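You operate a simulated robot arm through the tools that you are given. There is no shell and no other tool.

You are at the controls of a simulated robot arm. One attempt, no reset.

JOB
Put things in order on the steel table. At the end: the teal tablet from the steel table is on the blue saucer; the pink begonia from the steel table is on the orange saucer; the brown wooden block (marked "ZINNIA") from the steel table is on the black saucer; the green small sprinkler (marked "JUMP") from the steel table stands where the brown wooden block stood; whatever was shut is shut again. Leave all else as you found it, and nothing knocked over.

It is judged by the outcome, as a careful person would: the job done as asked, and still so three seconds after it is handed in. It fails if anything else is knocked over, pushed out of place, dropped, spilled or broken.

ROBOT AND FRAMES
A 6-joint arm with a two-finger parallel gripper, fixed in place. Base frame: the origin is at the foot of the arm, x ahead of it, y to its left, z up; the work surface is at about z = 0.8. Units: m, rad, N and s.
With the tool pointing down near the work surface it reaches from about 0.34 to 0.76 m from the base axis. Its first joint turns from -1.152 to 1.152 rad. Payload 2.45 kg.
Tool frame: the origin (TCP) lies between the finger pads and is the grasp point; the fingertips stand 0.024 m ahead of it; z points along the fingers, y is the line along which they close. The gripper opens to 0.068 m. The fingers are 0.017 m wide and 0.01 m thick; the gripper's body (0.04 by 0.07 m) begins 0.041 m behind the TCP.
Orientation is that of the tool frame in the base frame, as a unit quaternion [x, y, z, w]. With the fingers straight down and closing along the base's y, the tool's x points along the base's -x, its y along +y and its z along -z.

CONTROLS
- The arm moves only by the tool play_rows. Its argument "increments" is text: rows parted by semicolons, each of 7 numbers parted by spaces: the shift along the tool's x, y, z in m, then the turn, a rotation vector about the tool's x, y, z in rad, then the opening, from 0 (shut) to 1 (fully open). In form: dx dy dz wx wy wz jaw; .... A call has 1 to 20 rows; each row is the pose to reach, as a shift and turn from the pose commanded when the call began, along the tool's axes at that moment. A row lasts 0.2 s, in which the tool goes at most 0.05 m and 0.15 rad; a call with a longer step from one row to the next is refused whole, and so is a gripper value outside its range. A pose out of reach is approached as far as the arm can. The call stops where the force on the tool passes 40 N (or 10 N more than at its start, if that is more) or the arm is blocked; 0.2 s more then pass. The fingers move at their own pace (about 0.108 m/s each) and stop on an object; they squeeze with about 39 N. The grip force told is the motor's: it shows also when the fingers shut on nothing. Time passes only in rows, and 0.2 s behind the last, so rows that repeat a pose let the fingers close. It gives the time, the measured TCP pose, the force on the tool (base axes), the opening and the grip force at its end, in the units of the frame above (readings bear some noise), with the torque about the TCP (base axes, N m) and any sound that the robot's microphone picked up, and new pictures: "views" is both (left out), scene, wrist or none.
- Cameras (640 x 400 px; columns grow to the right, rows downward): "scene" is fixed at [0.164, 0.425, 1.4404]; the picture's right is [-0.69, -0.73, 0.00], its down [-0.56, 0.53, -0.63] and it looks along [0.46, -0.44, -0.77] (base axes); focal length 279 px, centre (320, 200). "wrist" rides on the gripper at [0.084, 0.011, -0.075] in the tool frame; the picture's right is [-0.13, 0.99, 0.00], its down [-0.60, -0.08, -0.79] and it looks along [-0.79, -0.10, 0.61] (tool axes); focal length 251 px, centre (320, 200). There is no depth. A picture from a camera that has moved, and an enlarged one, comes with that camera's place and axes in the base frame and with its lens.
- close_up(camera, box): a new picture of the part [left, top, right, bottom] of that camera's present view, enlarged. The clock stands still meanwhile.
- close_job(): hands the job in; it is judged then, once.

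Nothing tells you positions but the pictures and the camera data. Unless the task says otherwise, let go and move clear before handing in.

The tools are called after "Request:" as a command line: name --argument value ..., lists and objects as JSON in quotes. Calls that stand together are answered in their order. play_rows: Moves the arm, as the interface text tells. Its arguments: {"type":"object","properties":{"increments":{"type":"string"},"views":{"type":"string","enum":["both","scene","wrist","none"]}},"required":["increments"]} The other tools are called the same way: close_up (camera, box) takes an enlarged picture of a part of a camera's view; close_job () hands the job in.

At the start:

```text
clock: 0.0
position: [0.4224, 0.105, 1.0746]
orientation: [-0.001, 1.0, 0.0, 0.001]
force: [1.0, 0.1, 0.6]
moment: [-0.02, 0.05, -0.03]
finger_gap: 0.0679
grip_force: 0.0
```

scene: 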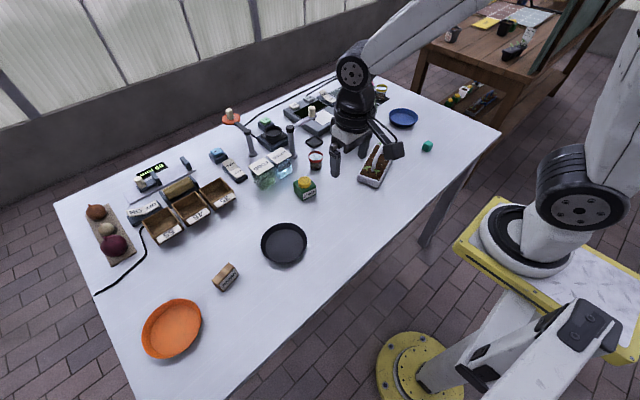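
wrist: 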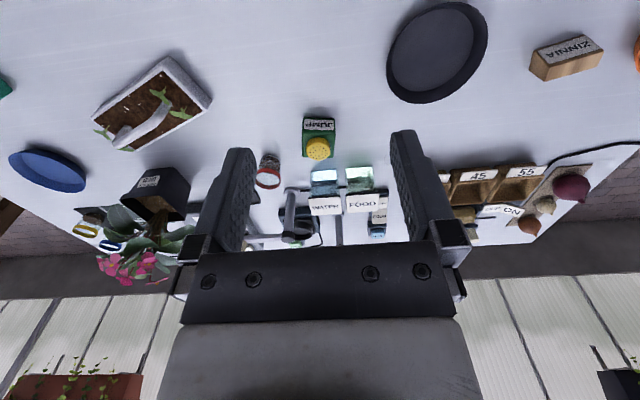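

The table holds an orange, a black and a blue saucer, a wooden block, the green sprinkler, a teal object at the right, and the begonia pot, which the arm partly hides. I'll take close-ups before moving anything.

Request:
close_up --camera "scene" --box '[200, 60, 360, 220]'

Request:
close_up --camera "scene" --box '[320, 70, 480, 200]'

Request:
close_up --camera "scene" --box '[70, 140, 330, 370]'

Request:
close_up --camera "wrist" --box '[0, 60, 260, 300]'

Request:
close_up --camera "wrist" --box '[230, 0, 640, 260]'

```text
2.50 times, centred on (280, 140) of scene
camera zoom: at [0.164, 0.425, 1.4404], right [-0.69, -0.73, 0.0], down [-0.56, 0.53, -0.63], along [0.46, -0.44, -0.77], focal length 697 px, centre (420, 350)
```

zoom: 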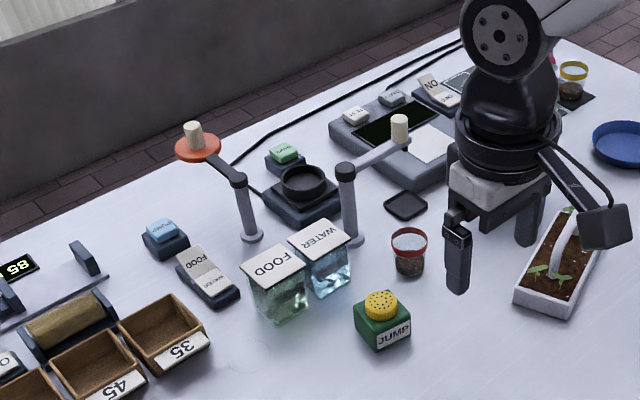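

```text
3.08 times, centred on (400, 135) of scene
camera zoom: at [0.164, 0.425, 1.4404], right [-0.69, -0.73, 0.0], down [-0.56, 0.53, -0.63], along [0.46, -0.44, -0.77], focal length 858 px, centre (74, 400)
```

zoom: 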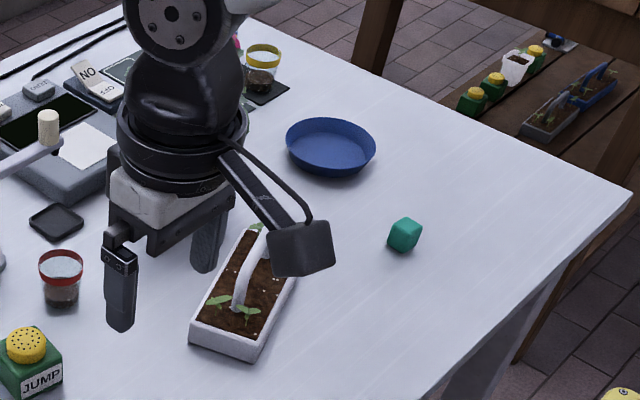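

```text
1.74 times, centred on (200, 255) of scene
camera zoom: at [0.164, 0.425, 1.4404], right [-0.69, -0.73, 0.0], down [-0.56, 0.53, -0.63], along [0.46, -0.44, -0.77], focal length 485 px, centre (529, 104)
```

zoom: 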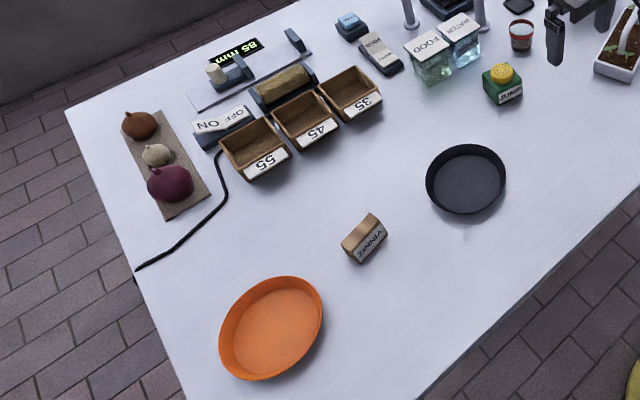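

```text
1.67 times, centred on (130, 180) of wrist
camera zoom: at [0.3381, 0.1165, 1.1493], right [0.13, 0.99, 0.0], down [0.6, -0.08, 0.79], along [0.79, -0.1, -0.61], focal length 419 px, centre (637, 233)
```

zoom: 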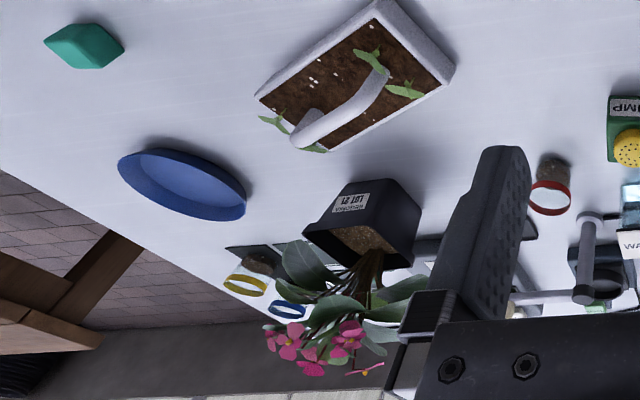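

```text
1.54 times, centred on (435, 130) of wrist
camera zoom: at [0.3381, 0.1165, 1.1493], right [0.13, 0.99, 0.0], down [0.6, -0.08, 0.79], along [0.79, -0.1, -0.61], focal length 387 px, centre (143, 308)
```

zoom: 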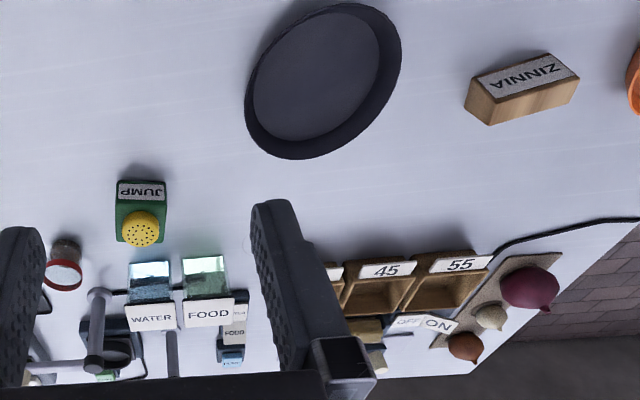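

The block sits near (0.517, 0.398), the black saucer near (0.50, 0.233) and the orange saucer near (0.50, 0.54). I need closer pictures of the block and the other targets, to judge their orientation and size.

Request:
close_up --camera "scene" --box '[196, 252, 260, 300]'

Request:
close_up --camera "wrist" --box '[500, 0, 640, 110]'

Request:
close_up --camera "scene" --box '[280, 160, 340, 210]'

Request:
close_up --camera "scene" --box '[240, 205, 330, 275]'

Request:
close_up --camera "scene" --box '[405, 130, 450, 162]'

Request:
close_up --camera "scene" --box '[120, 285, 220, 365]'

```text
8.33 times, centred on (228, 276) of scene
camera zoom: at [0.164, 0.425, 1.4404], right [-0.69, -0.73, 0.0], down [-0.56, 0.53, -0.63], along [0.46, -0.44, -0.77], focal length 2323 px, centre (1087, -433)
```

zoom: 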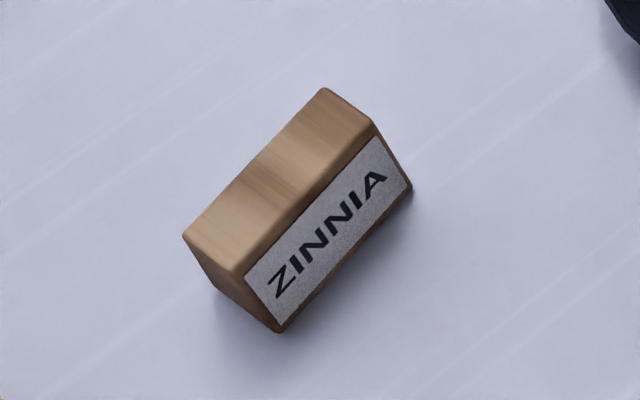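

```text
3.64 times, centred on (570, 55) of wrist
camera zoom: at [0.3381, 0.1165, 1.1493], right [0.13, 0.99, 0.0], down [0.6, -0.08, 0.79], along [0.79, -0.1, -0.61], focal length 914 px, centre (-589, 727)
```

zoom: 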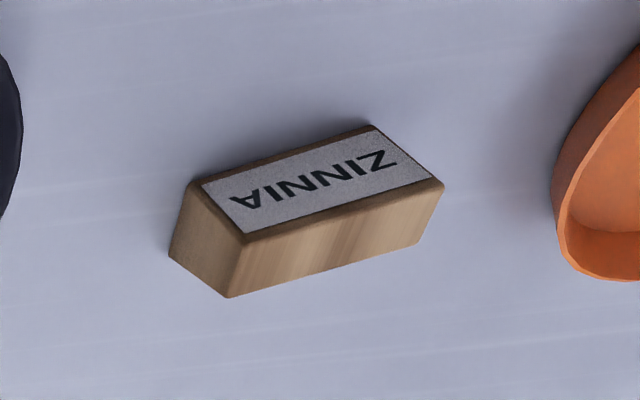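

```text
8.00 times, centred on (310, 185) of scene
camera zoom: at [0.164, 0.425, 1.4404], right [-0.69, -0.73, 0.0], down [-0.56, 0.53, -0.63], along [0.46, -0.44, -0.77], focal length 2230 px, centre (400, 320)
```

zoom: 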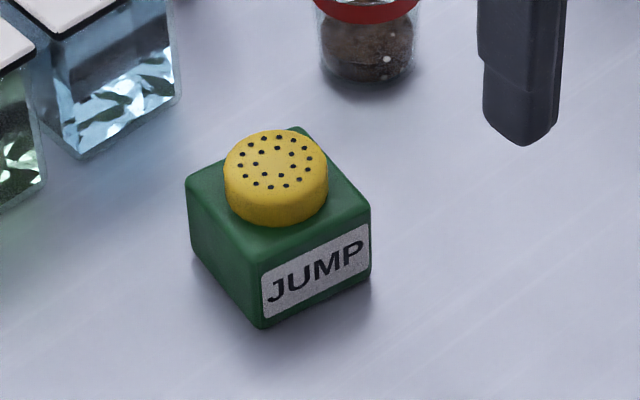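

```text
5.71 times, centred on (285, 240) of scene
camera zoom: at [0.164, 0.425, 1.4404], right [-0.69, -0.73, 0.0], down [-0.56, 0.53, -0.63], along [0.46, -0.44, -0.77], focal length 1593 px, centre (520, -29)
```

zoom: 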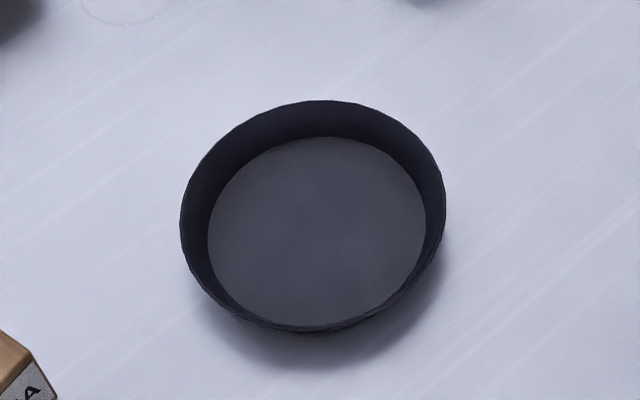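

```text
12.50 times, centred on (428, 146) of scene
camera zoom: at [0.164, 0.425, 1.4404], right [-0.69, -0.73, 0.0], down [-0.56, 0.53, -0.63], along [0.46, -0.44, -0.77], focal length 3484 px, centre (-1024, 875)
```

zoom: 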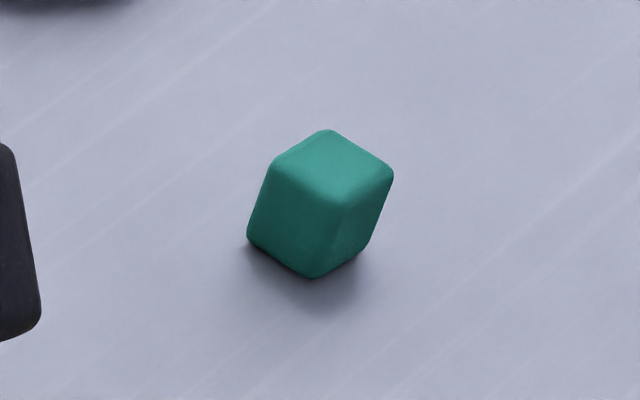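

```text
5.00 times, centred on (170, 325) of scene
camera zoom: at [0.164, 0.425, 1.4404], right [-0.69, -0.73, 0.0], down [-0.56, 0.53, -0.63], along [0.46, -0.44, -0.77], focal length 1394 px, centre (1070, -425)
```

zoom: 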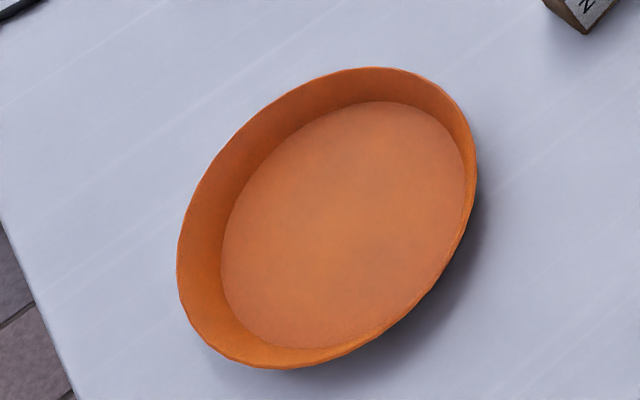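

The block is about 52 × 21 × 40 mm and its narrow axis lies about 0.27 rad off base x. I'll move above it, turning the tool so the fingers close across the narrow side.

Request:
play_rows --increments "-0.0095 0.029 0.0125 0 0 0.13 1; -0.019 0.058 0.025 0 0 0.26 1; -0.0285 0.087 0.0375 0 0 0.39 1; -0.038 0.116 0.05 0 0 0.52 1; -0.0475 0.145 0.0625 0 0 0.65 1; -0.057 0.174 0.075 0 0 0.78 1; -0.0665 0.203 0.0875 0 0 0.91 1; -0.076 0.232 0.1 0 0 1.04 1; -0.0855 0.261 0.1125 0 0 1.17 1; -0.0951 0.2895 0.1246 0 0 1.30 1"

```text
clock: 2.2
position: [0.517, 0.3948, 0.9471]
orientation: [0.606, 0.795, 0.001, -0.001]
force: [0.5, 0.4, -0.2]
moment: [0.0, -0.03, -0.02]
finger_gap: 0.0681
grip_force: 0.0
camera wrist: at [0.5043, 0.4791, 1.0231], right [0.99, 0.14, 0.0], down [0.08, -0.6, 0.79], along [0.11, -0.79, -0.61], focal length 251 px, centre (320, 200)
```

scene: 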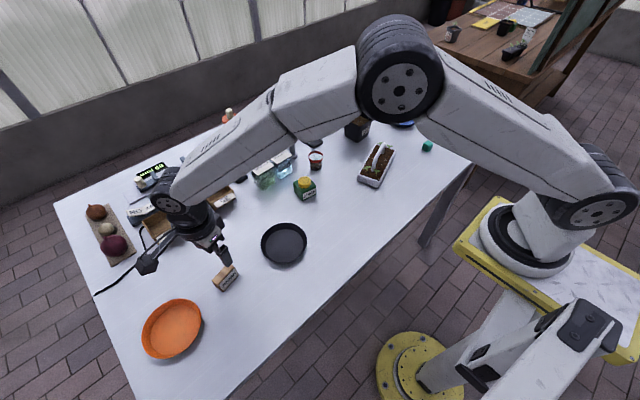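
wrist: 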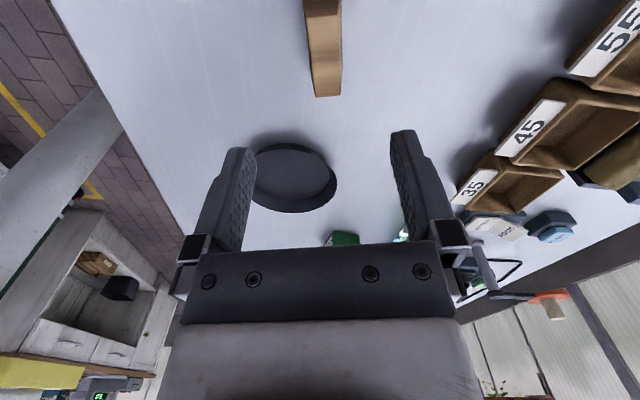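

Request:
close_up --camera "wrist" --box '[240, 0, 400, 110]'

Request:
close_up --camera "scene" --box '[330, 90, 450, 200]'

Request:
close_up --camera "scene" --box '[195, 235, 265, 295]'

```text
3.64 times, centred on (320, 55) of wrist
camera zoom: at [0.5043, 0.4791, 1.0231], right [0.99, 0.14, 0.0], down [0.08, -0.6, 0.79], along [0.11, -0.79, -0.61], focal length 914 px, centre (320, 727)
```

zoom: 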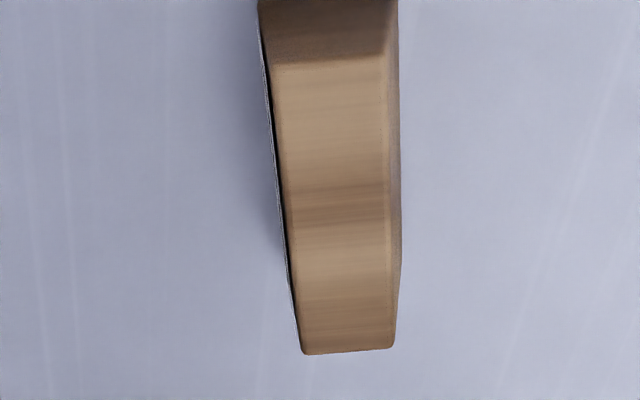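

```text
3.64 times, centred on (390, 145) of scene
camera zoom: at [0.164, 0.425, 1.4404], right [-0.69, -0.73, 0.0], down [-0.56, 0.53, -0.63], along [0.46, -0.44, -0.77], focal length 1014 px, centre (66, 400)
```

zoom: 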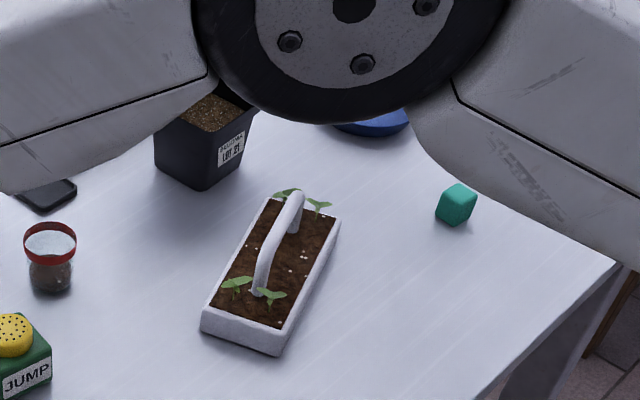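

```text
6.67 times, centred on (230, 265) of scene
camera zoom: at [0.164, 0.425, 1.4404], right [-0.69, -0.73, 0.0], down [-0.56, 0.53, -0.63], along [0.46, -0.44, -0.77], focal length 1858 px, centre (920, -233)
```

zoom: 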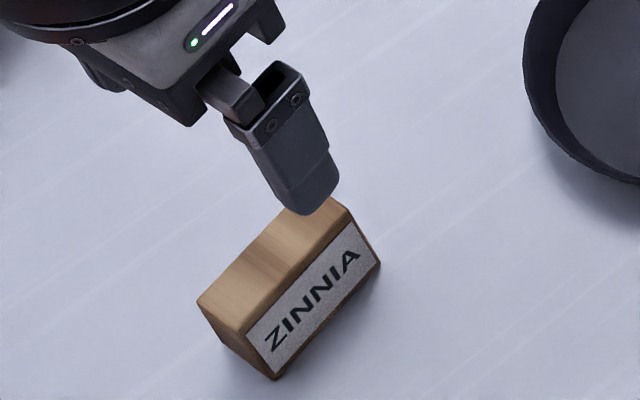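

The block is between the fingers, with its centre at about (0.519, 0.397). I'll make a small correction, go down, close on it and look.

Request:
play_rows --increments "0.001 0.003 0.03 0 0 0.03 1; 0.001 0.003 0.07 0 0 0.03 1; 0.001 0.003 0.1 0 0 0.03 1; 0.001 0.003 0.117 0 0 0.03 1; 0.001 0.003 0.117 0 0 0.03 1"

```text
clock: 3.4
position: [0.5188, 0.3967, 0.8337]
orientation: [0.617, 0.787, 0.001, 0.001]
force: [0.5, -0.7, 0.2]
moment: [0.06, 0.01, 0.02]
finger_gap: 0.0679
grip_force: 0.1
camera wrist: at [0.5088, 0.4813, 0.9084], right [0.99, 0.11, 0.0], down [0.07, -0.61, 0.79], along [0.09, -0.79, -0.61], focal length 251 px, centre (320, 200)
```

scene: 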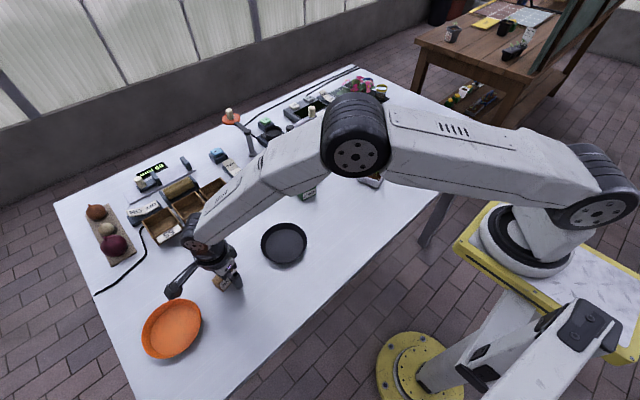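
wrist: 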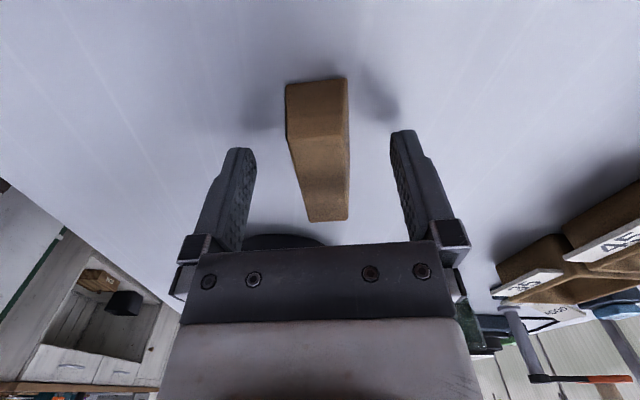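

Request:
play_rows --increments "0 0 0.003 0 0 0 1; 0 0 0.003 0 0 0 0.5; 0 0 0.003 0 0 0 0; 0 0 0.003 0 0 0 0; 0 0 0.003 0 0 0 0; 0 0 0.003 0 0 0 0" --views "wrist"

```text
clock: 4.8
position: [0.5193, 0.3981, 0.83]
orientation: [0.618, 0.786, 0.0, 0.0]
force: [-0.4, -0.5, -0.3]
moment: [0.02, 0.01, -0.01]
finger_gap: 0.0246
grip_force: 39.2
camera wrist: at [0.5093, 0.4809, 0.9054], right [0.99, 0.11, 0.0], down [0.07, -0.61, 0.79], along [0.09, -0.79, -0.61], focal length 251 px, centre (320, 200)
```

wrist: 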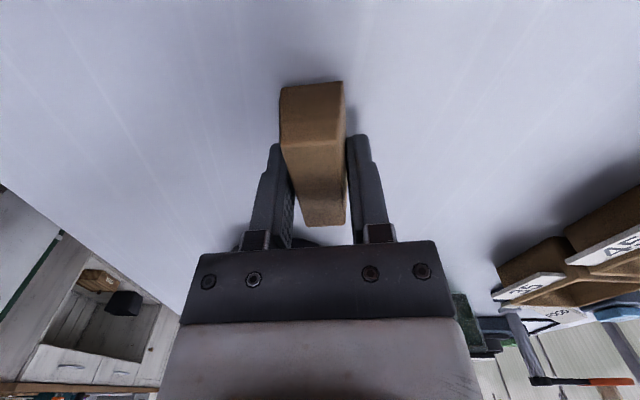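

The block is held at 24.6 mm. I'll lift it, carry it over the black saucer at about (0.496, 0.236), and come down to just above the floor of the saucer.

Request:
play_rows --increments "0 0 -0.027 0 0 0 0; 0 0 -0.06 0 0 0 0; -0.038 -0.015 -0.06 0 0 0 0; -0.076 -0.030 -0.06 0 0 0 0; -0.114 -0.0455 -0.06 0 0 0 0; -0.152 -0.0605 -0.06 0 0 0 0; -0.152 -0.0605 -0.06 0 0 0 0; -0.152 -0.0605 -0.03 0 0 0 0; -0.152 -0.0605 -0.018 0 0 0 0"

```text
clock: 6.8
position: [0.4992, 0.2345, 0.8482]
orientation: [0.617, 0.787, 0.001, 0.0]
force: [-0.1, -0.5, -0.4]
moment: [0.02, -0.02, 0.0]
finger_gap: 0.0245
grip_force: 38.7
camera wrist: at [0.4884, 0.3195, 0.9219], right [0.99, 0.11, 0.0], down [0.07, -0.61, 0.79], along [0.09, -0.79, -0.61], focal length 251 px, centre (320, 200)
```

scene: 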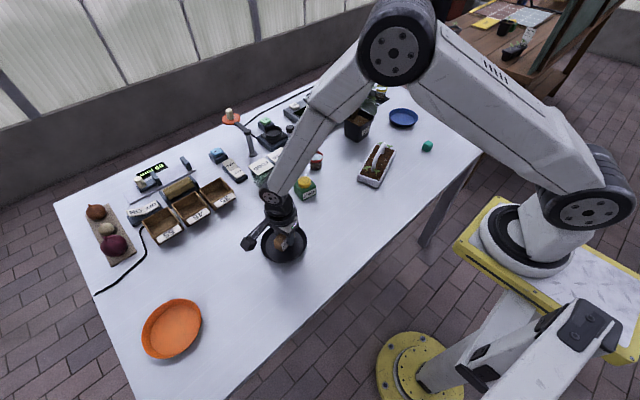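
wrist: 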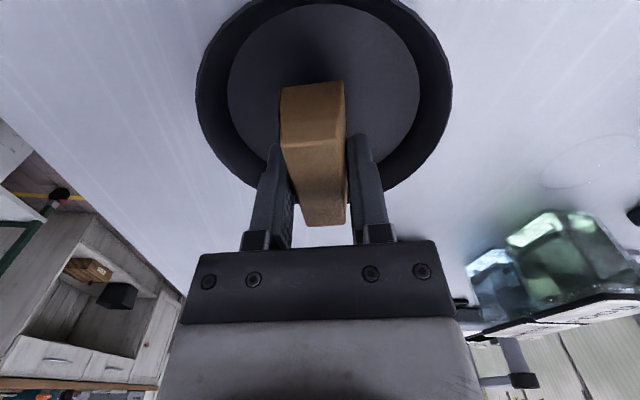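

Request:
play_rows --increments "0 0 0.006 0 0 0 0; 0 0 0.01 0 0 0 0; 0 0 0.012 0 0 0 0; 0 0 0.012 0 0 0 0" --views "none"

```text
clock: 7.8
position: [0.4991, 0.2346, 0.8356]
orientation: [0.617, 0.787, 0.001, 0.001]
force: [-1.0, -0.2, -0.5]
moment: [0.01, -0.01, 0.01]
finger_gap: 0.0248
grip_force: 38.8
```

Request:
play_rows --increments "0 0 0.001 0 0 0 0; 0 0 0.002 0 0 0 0; 0 0 0.002 0 0 0 0" --views "none"

```text
clock: 8.6
position: [0.4987, 0.2361, 0.8343]
orientation: [0.617, 0.787, 0.001, 0.0]
force: [-2.1, 1.0, 6.5]
moment: [0.05, 0.06, 0.03]
finger_gap: 0.0245
grip_force: 39.0
```

The force rose to 6.5 N, so the block has touched the saucer floor. I'll open partway and lift clear.

Request:
play_rows --increments "0 0 -0.0005 0 0 0 0.45; 0 0 -0.0005 0 0 0 0.6; 0 0 -0.0005 0 0 0 0.6; 0 0 -0.03 0 0 0 0.6; 0 0 -0.07 0 0 0 0.8; 0 0 -0.11 0 0 0 1"

```text
clock: 10.0
position: [0.4962, 0.2337, 0.9436]
orientation: [0.616, 0.787, 0.001, 0.001]
force: [0.1, 0.5, -0.1]
moment: [0.0, 0.0, 0.02]
finger_gap: 0.0677
grip_force: 0.1
camera wrist: at [0.4864, 0.3172, 1.0194], right [0.99, 0.11, 0.0], down [0.07, -0.61, 0.79], along [0.09, -0.79, -0.61], focal length 251 px, centre (320, 200)
```

scene: 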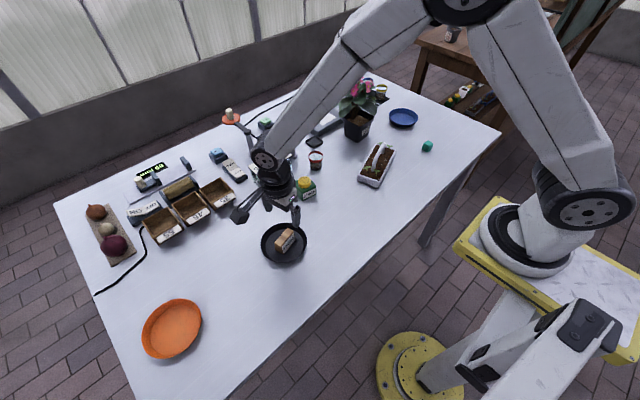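
wrist: 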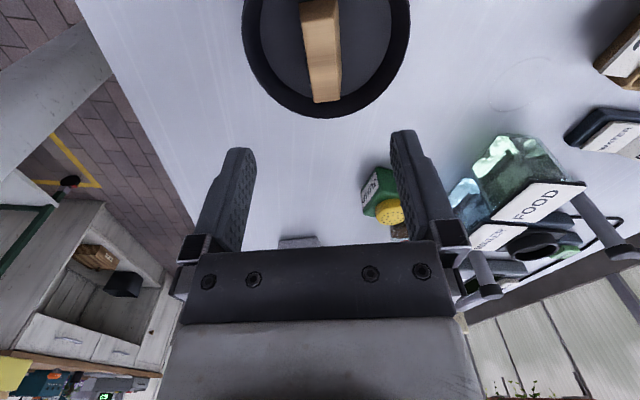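

The block stands in the black saucer, and the begonia is now in view. I'll zoom in on it and on the sprinkler's surroundings.

Request:
close_up --camera "scene" --box '[320, 60, 450, 190]'

Request:
close_up --camera "scene" --box '[250, 210, 320, 270]'

Request:
close_up --camera "wrist" --box '[330, 110, 640, 310]'

```text
3.08 times, centred on (385, 125) of scene
camera zoom: at [0.164, 0.425, 1.4404], right [-0.69, -0.73, 0.0], down [-0.56, 0.53, -0.63], along [0.46, -0.44, -0.77], focal length 858 px, centre (120, 431)
```

zoom: 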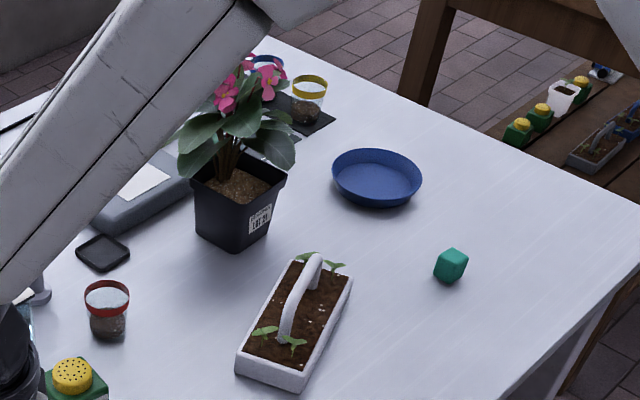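

```text
6.67 times, centred on (285, 240) of scene
camera zoom: at [0.164, 0.425, 1.4404], right [-0.69, -0.73, 0.0], down [-0.56, 0.53, -0.63], along [0.46, -0.44, -0.77], focal length 1858 px, centre (553, -67)
```

zoom: 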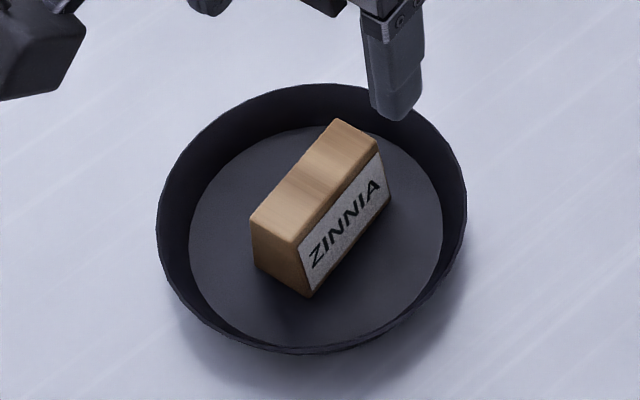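

```text
2.00 times, centred on (485, 210) of wrist
camera zoom: at [0.4864, 0.3172, 1.0194], right [0.99, 0.11, 0.0], down [0.07, -0.61, 0.79], along [0.09, -0.79, -0.61], focal length 503 px, centre (-10, 180)
```

zoom: 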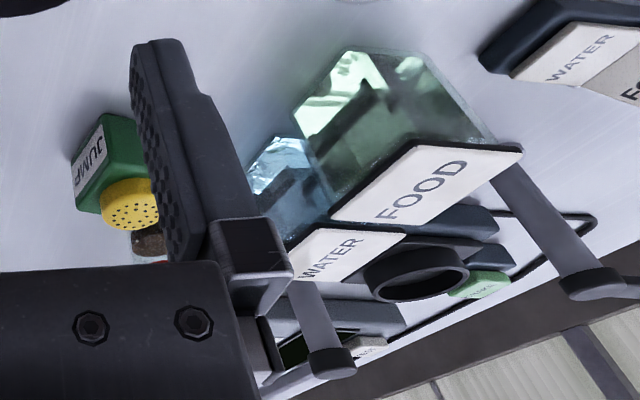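

The sprinkler comes next: about 47 mm square, turned roughly −0.19 rad, at about (0.594, 0.078). I'll hover above it with the fingers lined up to its ±y faces and check with the wrist camera.

Request:
play_rows --increments "-0.022 0.0072 -0.02 0 0 -0.142 1; -0.044 0.0144 -0.02 0 0 -0.284 1; -0.066 0.0216 -0.02 0 0 -0.426 1; -0.088 0.0289 -0.02 0 0 -0.569 1; -0.110 0.0361 -0.02 0 0 -0.711 1; -0.132 0.0433 -0.015 0 0 -0.853 1; -0.154 0.0505 -0.01 0 0 -0.996 1; -0.175 0.0577 -0.01 0 0 -1.138 1"

```text
clock: 11.8
position: [0.5969, 0.0793, 0.9543]
orientation: [0.094, 0.996, 0.0, 0.001]
force: [0.3, 0.5, 0.4]
moment: [0.0, 0.02, 0.0]
finger_gap: 0.0679
grip_force: 0.2
camera wrist: at [0.5152, 0.1059, 1.0292], right [0.31, 0.95, 0.0], down [0.58, -0.19, 0.79], along [0.75, -0.25, -0.61], focal length 251 px, centre (320, 200)
```

scene: 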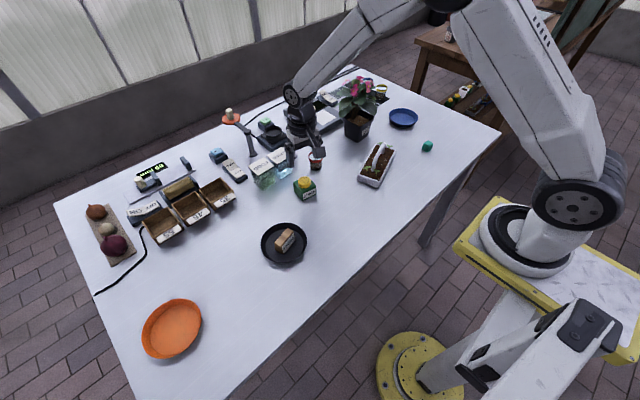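
wrist: 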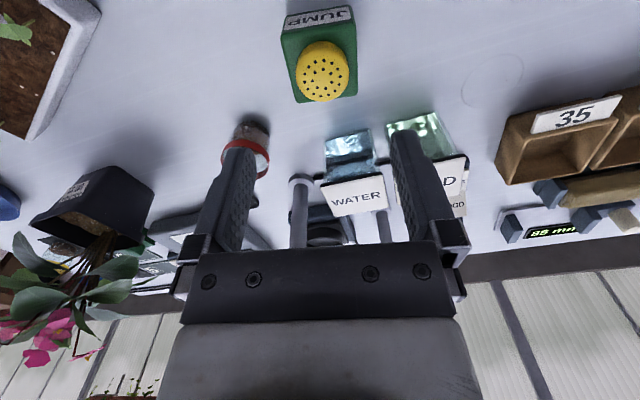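

Request:
close_up --camera "wrist" --box '[260, 0, 390, 110]'

Request:
close_up --camera "wrist" --box '[0, 100, 260, 380]'

Request:
close_up --camera "scene" --box '[280, 60, 420, 200]'

```text
3.64 times, centred on (325, 55) of wrist
camera zoom: at [0.5152, 0.1059, 1.0292], right [0.31, 0.95, 0.0], down [0.58, -0.19, 0.79], along [0.75, -0.25, -0.61], focal length 914 px, centre (302, 727)
```

zoom: 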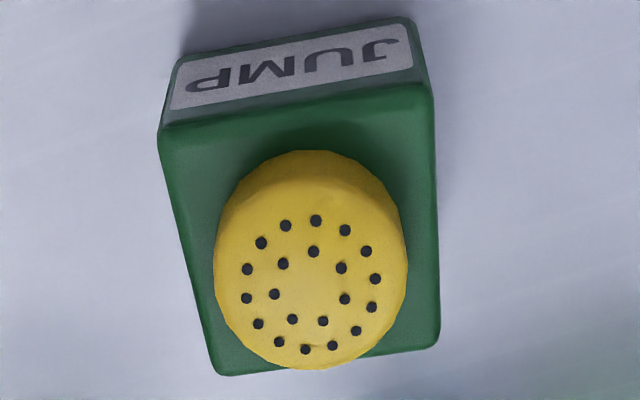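

```text
1.43 times, centred on (130, 240) of wrist
camera zoom: at [0.5152, 0.1059, 1.0292], right [0.31, 0.95, 0.0], down [0.58, -0.19, 0.79], along [0.75, -0.25, -0.61], focal length 359 px, centre (591, 143)
```

zoom: 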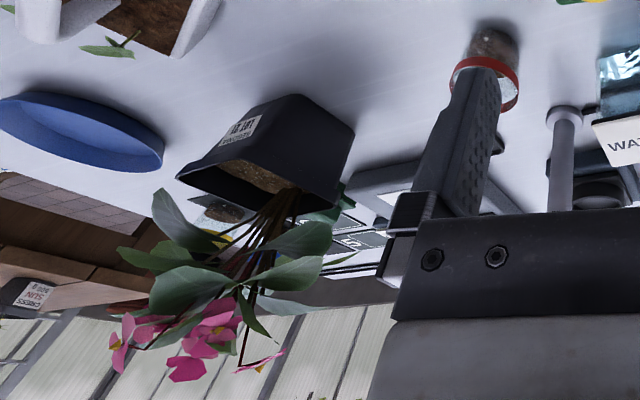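

```text
2.86 times, centred on (350, 130) of scene
camera zoom: at [0.164, 0.425, 1.4404], right [-0.69, -0.73, 0.0], down [-0.56, 0.53, -0.63], along [0.46, -0.44, -0.77], focal length 796 px, centre (234, 400)
```

zoom: 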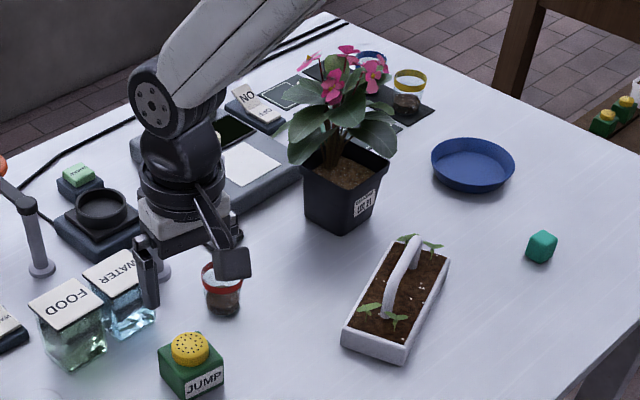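

Request:
play_rows --increments "-0.001 0.001 0.04 0 0 0 1; -0.001 0.001 0.08 0 0 0 1; -0.001 0.001 0.1 0 0 0 1; -0.001 0.001 0.1 0 0 0 1"

```text
clock: 12.8
position: [0.5983, 0.0806, 0.8548]
orientation: [0.095, 0.995, 0.0, 0.0]
force: [-0.8, -0.3, -0.2]
moment: [-0.04, 0.0, -0.02]
finger_gap: 0.0679
grip_force: 0.1
camera wrist: at [0.5174, 0.1077, 0.9301], right [0.32, 0.95, 0.0], down [0.58, -0.19, 0.79], along [0.75, -0.25, -0.61], focal length 251 px, centre (320, 200)
```

scene: 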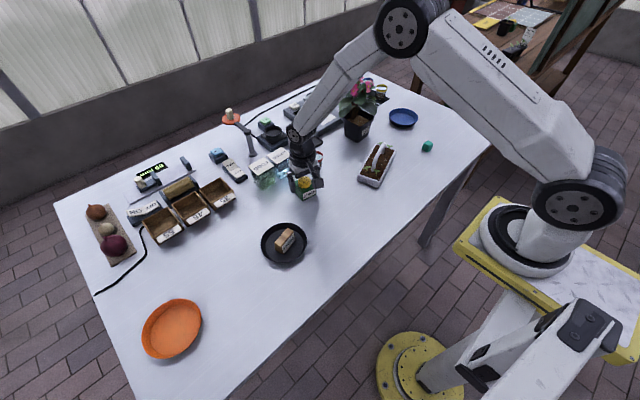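
wrist: 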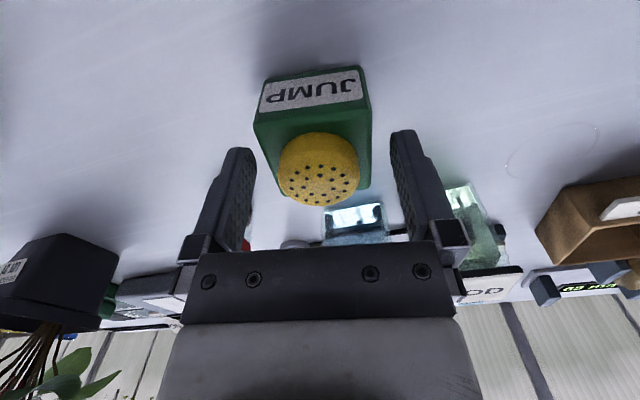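

Request:
play_rows --increments "0 0 0.012 0 0 0 1; 0 0 0.023 0 0 0 1; 0 0 0.023 0 0 0 1" --views "wrist"

```text
clock: 13.6
position: [0.5973, 0.0806, 0.8315]
orientation: [0.096, 0.995, -0.001, 0.001]
force: [-0.4, 0.0, -0.7]
moment: [0.03, -0.01, 0.0]
finger_gap: 0.0678
grip_force: 0.1
camera wrist: at [0.5161, 0.1072, 0.9057], right [0.32, 0.95, 0.0], down [0.58, -0.19, 0.79], along [0.75, -0.25, -0.61], focal length 251 px, centre (320, 200)
```

wrist: 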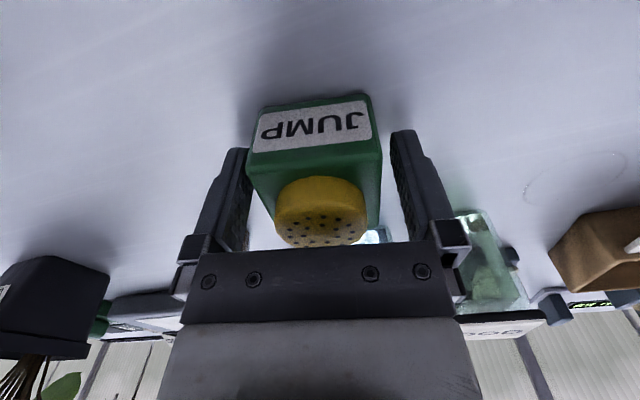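

Request:
play_rows --increments "0 0 0 0 0 0 0.7; 0 0 0 0 0 0 0.4; 0 0 0 0 0 0 0; 0 0 0 0 0 0 0; 0 0 0 0 0 0 0" --views "wrist"

```text
clock: 14.8
position: [0.597, 0.0804, 0.8323]
orientation: [0.096, 0.995, -0.001, 0.002]
force: [-0.1, 1.1, 0.3]
moment: [0.02, 0.0, -0.01]
finger_gap: 0.0515
grip_force: 38.7
camera wrist: at [0.5161, 0.1072, 0.9059], right [0.32, 0.95, 0.0], down [0.58, -0.19, 0.79], along [0.75, -0.25, -0.61], focal length 251 px, centre (320, 200)
```

wrist: 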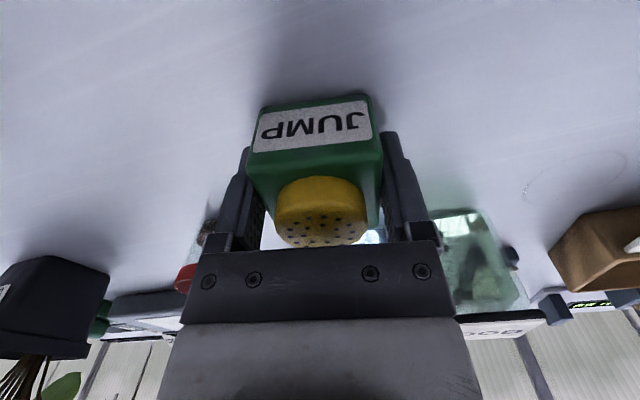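

The sprinkler is gripped at 51.5 mm. I'll lift it, carry it to the block's old spot at (0.519, 0.398), and lower it almost to the table.

Request:
play_rows --increments "0 0 -0.03 0 0 0 0; 0 0 -0.07 0 0 0 0; 0 0 -0.1 0 0 0 0; 0.017 0.0372 -0.1 0 0 -0.05 0; 0.034 0.0744 -0.1 0 0 -0.1 0; 0.051 0.1116 -0.1 0 0 -0.15 0; 0.0685 0.1488 -0.1 0 0 -0.2 0; 0.0856 0.186 -0.1 0 0 -0.25 0; 0.1027 0.2231 -0.1 0 0 -0.3 0; 0.12 0.2603 -0.1 0 0 -0.35 0; 0.137 0.2975 -0.1 0 0 -0.4 0; 0.137 0.2975 -0.07 0 0 -0.4 0; 0.137 0.2975 -0.04 0 0 -0.4 0; 0.137 0.2975 -0.015 0 0 -0.4 0; 0.137 0.2975 -0.015 0 0 -0.4 0"

```text
clock: 18.0
position: [0.5188, 0.3975, 0.8438]
orientation: [-0.104, 0.995, 0.0, 0.002]
force: [-0.1, -0.6, -1.1]
moment: [0.02, 0.01, -0.01]
finger_gap: 0.0518
grip_force: 39.0
camera wrist: at [0.4331, 0.3909, 0.9176], right [-0.08, 1.0, 0.0], down [0.61, 0.05, 0.79], along [0.79, 0.06, -0.61], focal length 251 px, centre (320, 200)
```

scene: 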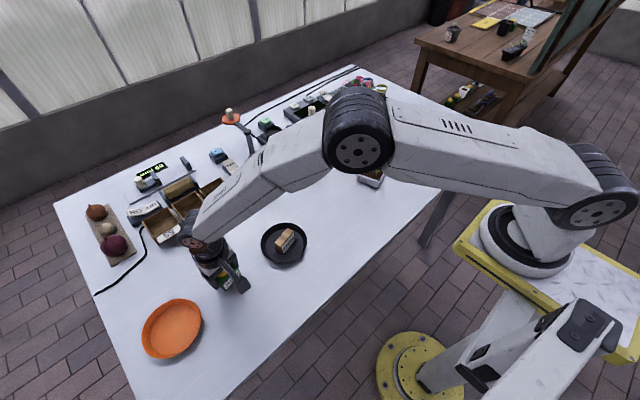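
wrist: 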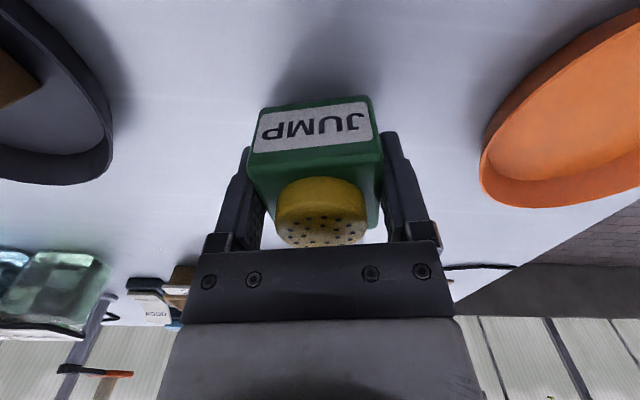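

Request:
play_rows --increments "0 0 0.005 0 0 0 0; 0 0 0.009 0 0 0 0; 0 0 0.010 0 0 0 0; 0 0 0.010 0 0 0 0" --views "none"

Request:
play_rows --increments "0 0 0.001 0 0 0 0; 0 0 0.002 0 0 0 0; 0 0 0.002 0 0 0 0" --views "none"

```text
clock: 19.0
position: [0.5192, 0.3979, 0.8355]
orientation: [-0.103, 0.995, 0.0, 0.001]
force: [0.0, 0.2, -1.8]
moment: [-0.01, -0.03, 0.0]
finger_gap: 0.0515
grip_force: 38.3
```

```text
clock: 19.8
position: [0.5202, 0.3976, 0.8341]
orientation: [-0.104, 0.995, 0.001, 0.001]
force: [-0.4, -1.0, -0.8]
moment: [0.0, 0.0, -0.03]
finger_gap: 0.0515
grip_force: 39.0
```

Request:
play_rows --increments "0 0 0.001 0 0 0 0; 0 0 0.001 0 0 0 0" --views "none"

```text
clock: 20.4
position: [0.5202, 0.3972, 0.8321]
orientation: [-0.104, 0.995, 0.0, 0.0]
force: [0.4, 0.1, -2.3]
moment: [-0.02, 0.01, 0.01]
finger_gap: 0.0516
grip_force: 39.1
```

Request:
play_rows --increments "0 0 0.001 0 0 0 0; 0 0 0.001 0 0 0 0" --views "none"

```text
clock: 21.0
position: [0.5207, 0.398, 0.8321]
orientation: [-0.103, 0.995, 0.0, 0.001]
force: [0.9, 0.3, -1.0]
moment: [0.0, -0.05, 0.0]
finger_gap: 0.0516
grip_force: 38.9
```

Request:
play_rows --increments "0 0 0.001 0 0 0 0; 0 0 0.001 0 0 0 0" --views "none"

```text
clock: 21.6
position: [0.52, 0.3979, 0.8308]
orientation: [-0.104, 0.995, 0.001, 0.001]
force: [-0.3, 0.5, -2.0]
moment: [-0.01, -0.01, 0.0]
finger_gap: 0.0515
grip_force: 39.2
```

Request:
play_rows --increments "0 0 0.001 0 0 0 0; 0 0 0.001 0 0 0 0" --views "none"

```text
clock: 22.2
position: [0.5203, 0.398, 0.83]
orientation: [-0.104, 0.995, 0.0, 0.002]
force: [-3.8, -1.7, 10.2]
moment: [-0.2, 0.27, 0.03]
finger_gap: 0.0515
grip_force: 38.3
```

The sprinkler has reached the table, with 10 N on the tool. I'll ease off half a millimetre, release it and lift straight up.

Request:
play_rows --increments "0 0 -0.0008 0 0 0 0; 0 0 -0.0008 0 0 0 1; 0 0 -0.0008 0 0 0 1; 0 0 -0.0008 0 0 0 1; 0 0 -0.03 0 0 0 1; 0 0 -0.07 0 0 0 1; 0 0 -0.12 0 0 0 1"

```text
clock: 23.8
position: [0.5209, 0.3977, 0.9486]
orientation: [-0.104, 0.995, 0.001, 0.0]
force: [0.5, 0.2, 0.7]
moment: [0.04, -0.01, 0.01]
finger_gap: 0.0678
grip_force: 0.0
camera wrist: at [0.435, 0.3909, 1.024], right [-0.08, 1.0, 0.0], down [0.61, 0.05, 0.79], along [0.79, 0.06, -0.61], focal length 251 px, centre (320, 200)
```

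scene: 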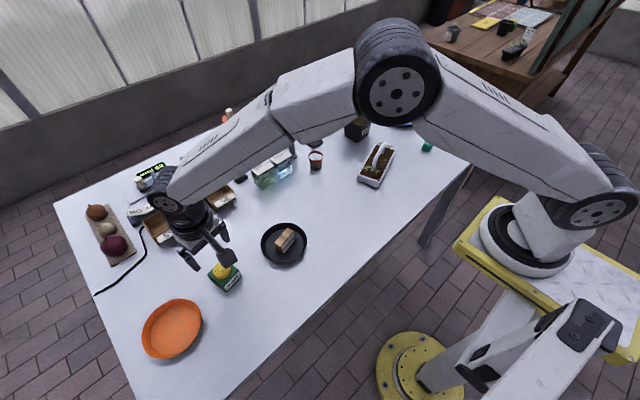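
wrist: 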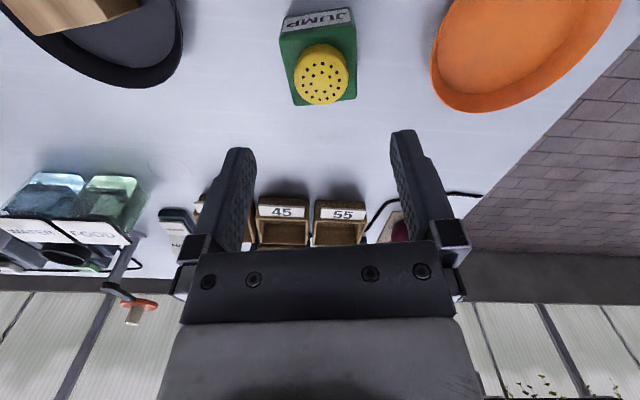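

The sprinkler now stands where the block was. The teal tablet is next, at about (0.458, −0.367), so I'll rise well clear and cross over to it.

Request:
play_rows --increments "0 0 -0.045 0 0 0 1; 0 0 -0.09 0 0 0 1; 0 0 -0.13 0 0 0 1; 0.0137 -0.046 -0.13 0 0 0.0194 1; 0.0274 -0.0919 -0.13 0 0 0.0388 1; 0.0412 -0.1379 -0.13 0 0 0.058 1; 0.0549 -0.1838 -0.13 0 0 0.0775 1; 0.0686 -0.2298 -0.13 0 0 0.097 1; 0.0823 -0.2757 -0.13 0 0 0.116 1; 0.096 -0.3217 -0.13 0 0 0.136 1; 0.1098 -0.3677 -0.13 0 0 0.155 1; 0.1235 -0.4136 -0.13 0 0 0.174 1; 0.1372 -0.4596 -0.13 0 0 0.194 1; 0.1509 -0.5055 -0.13 0 0 0.213 1; 0.1646 -0.5515 -0.13 0 0 0.232 1; 0.1783 -0.5974 -0.13 0 0 0.252 1; 0.1921 -0.6434 -0.13 0 0 0.271 1; 0.2058 -0.6893 -0.13 0 0 0.29 1; 0.2195 -0.7353 -0.13 0 0 0.31 1; 0.2195 -0.7353 -0.1 0 0 0.31 1"

```text
clock: 28.0
position: [0.4551, -0.3665, 1.048]
orientation: [0.052, 0.999, 0.0, 0.001]
force: [0.8, -0.3, 0.5]
moment: [-0.01, -0.03, 0.02]
finger_gap: 0.068
grip_force: 0.1
camera wrist: at [0.3714, -0.3483, 1.1226], right [0.23, 0.97, 0.0], down [0.59, -0.14, 0.79], along [0.77, -0.18, -0.61], focal length 251 px, centre (320, 200)
```

scene: 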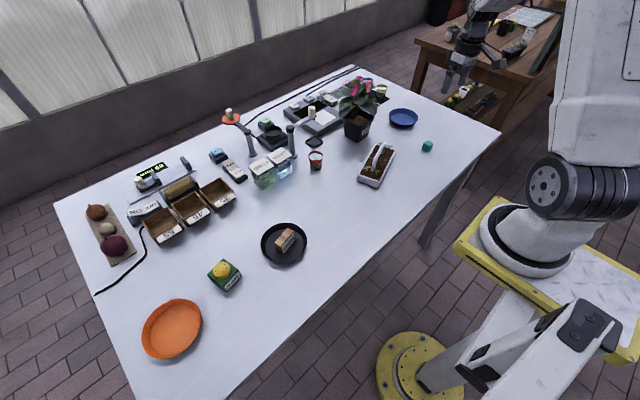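
wrist: 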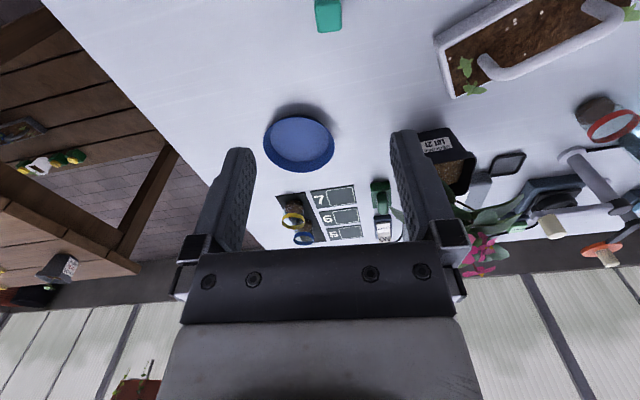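

The table is unobstructed from the scene camera now, so I'll take detailed pictures of the begonia, the blue saucer and the tablet.

Request:
close_up --camera "scene" --box '[325, 65, 405, 150]'

Request:
close_up --camera "scene" --box '[375, 95, 445, 160]'

Request:
close_up --camera "wrist" --box '[240, 0, 400, 180]'

Request:
close_up --camera "scene" --box '[195, 245, 315, 305]'

Request:
close_up --camera "wrist" --box '[370, 80, 640, 300]'

```text
4.71 times, centred on (365, 108) of scene
camera zoom: at [0.1641, 0.4249, 1.4404], right [-0.69, -0.73, 0.0], down [-0.56, 0.53, -0.63], along [0.46, -0.44, -0.77], focal length 1312 px, centre (108, 635)
```

zoom: 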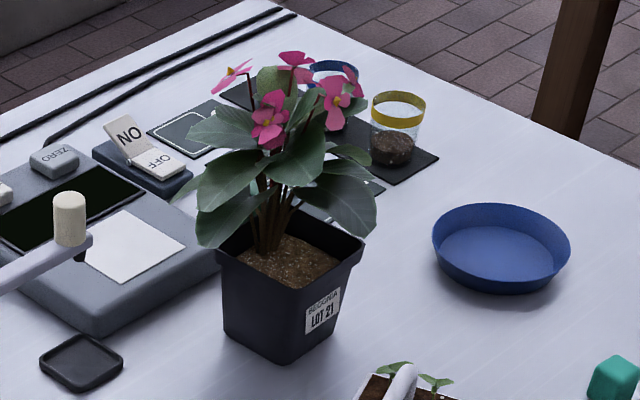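

```text
6.15 times, centred on (410, 128) of scene
camera zoom: at [0.1641, 0.4249, 1.4404], right [-0.69, -0.73, 0.0], down [-0.56, 0.53, -0.63], along [0.46, -0.44, -0.77], focal length 1715 px, centre (-234, 646)
```

zoom: 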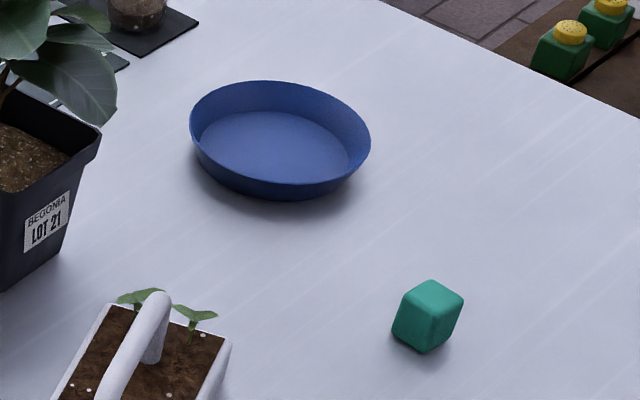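

```text
2.22 times, centred on (320, 90) of wrist
camera zoom: at [0.3714, -0.3483, 1.1226], right [0.23, 0.97, 0.0], down [0.59, -0.14, 0.79], along [0.77, -0.18, -0.61], focal length 559 px, centre (320, 444)
```

zoom: 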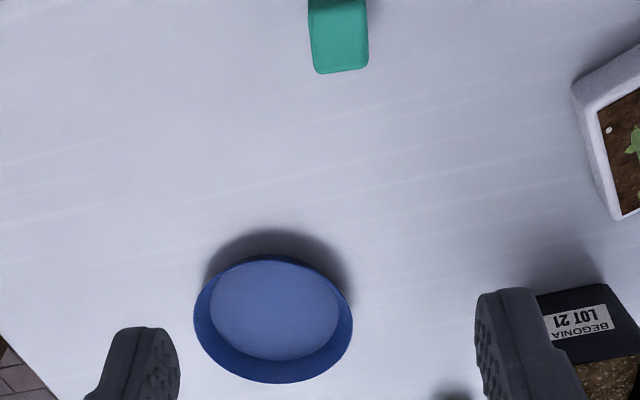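

```text
5.33 times, centred on (255, 275) of scene
camera zoom: at [0.1641, 0.4249, 1.4404], right [-0.69, -0.73, 0.0], down [-0.56, 0.53, -0.63], along [0.46, -0.44, -0.77], focal length 1486 px, centre (667, -200)
```

zoom: 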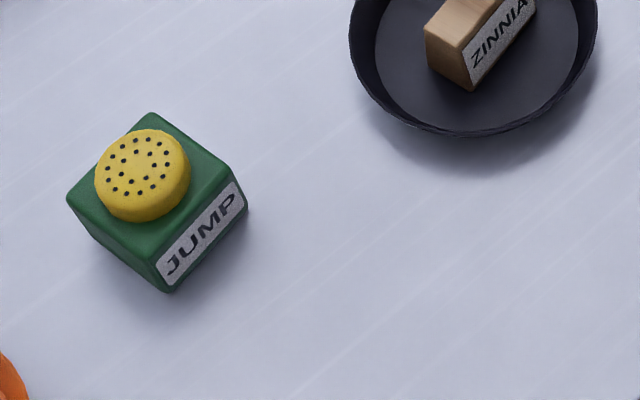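

```text
1.82 times, centred on (505, 190) of wrist
camera zoom: at [0.3714, -0.3483, 1.1226], right [0.23, 0.97, 0.0], down [0.59, -0.14, 0.79], along [0.77, -0.18, -0.61], focal length 457 px, centre (-16, 218)
```

zoom: 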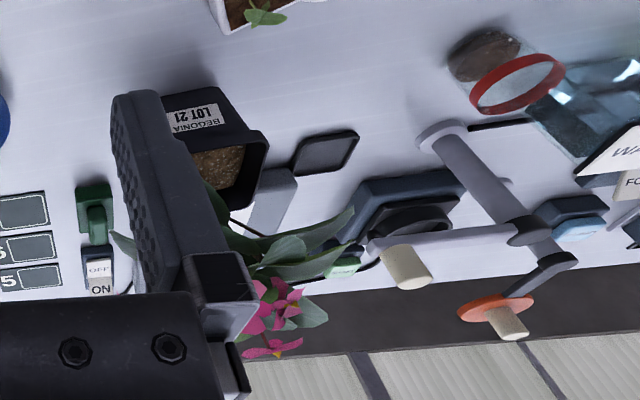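

Request:
play_rows --increments "-0.003 0 0.04 0 0 0 1; -0.003 0 0.08 0 0 0 1; -0.003 0 0.12 0 0 0 1; -0.003 0 0.12 0 0 0 1" --views "wrist"

Request:
close_up --camera "wrist" --box '[260, 0, 390, 110]'

```text
clock: 29.0
position: [0.4595, -0.3675, 0.9305]
orientation: [0.051, 0.999, -0.001, 0.001]
force: [-0.8, 0.8, -0.5]
moment: [-0.02, 0.01, 0.0]
finger_gap: 0.068
grip_force: 0.2
camera wrist: at [0.3765, -0.3472, 1.0039], right [0.23, 0.97, 0.0], down [0.59, -0.14, 0.79], along [0.77, -0.18, -0.61], focal length 251 px, centre (320, 200)
```

wrist: 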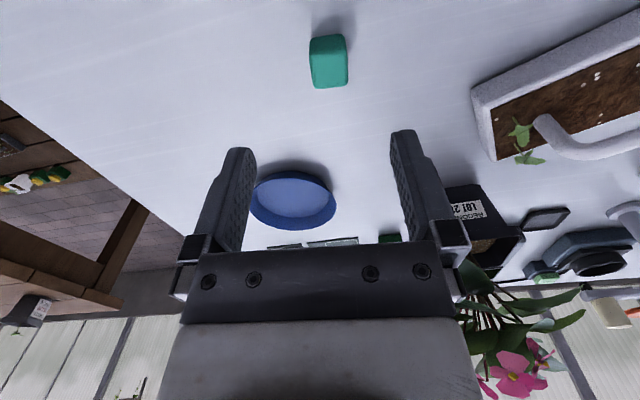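

```text
3.64 times, centred on (325, 55) of wrist
camera zoom: at [0.3765, -0.3472, 1.0039], right [0.23, 0.97, 0.0], down [0.59, -0.14, 0.79], along [0.77, -0.18, -0.61], focal length 914 px, centre (302, 727)
```

zoom: 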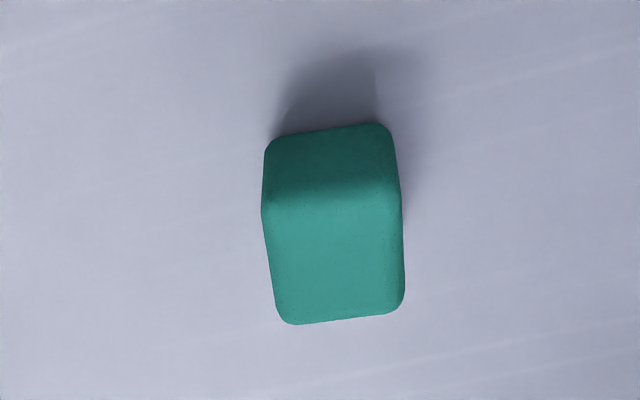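

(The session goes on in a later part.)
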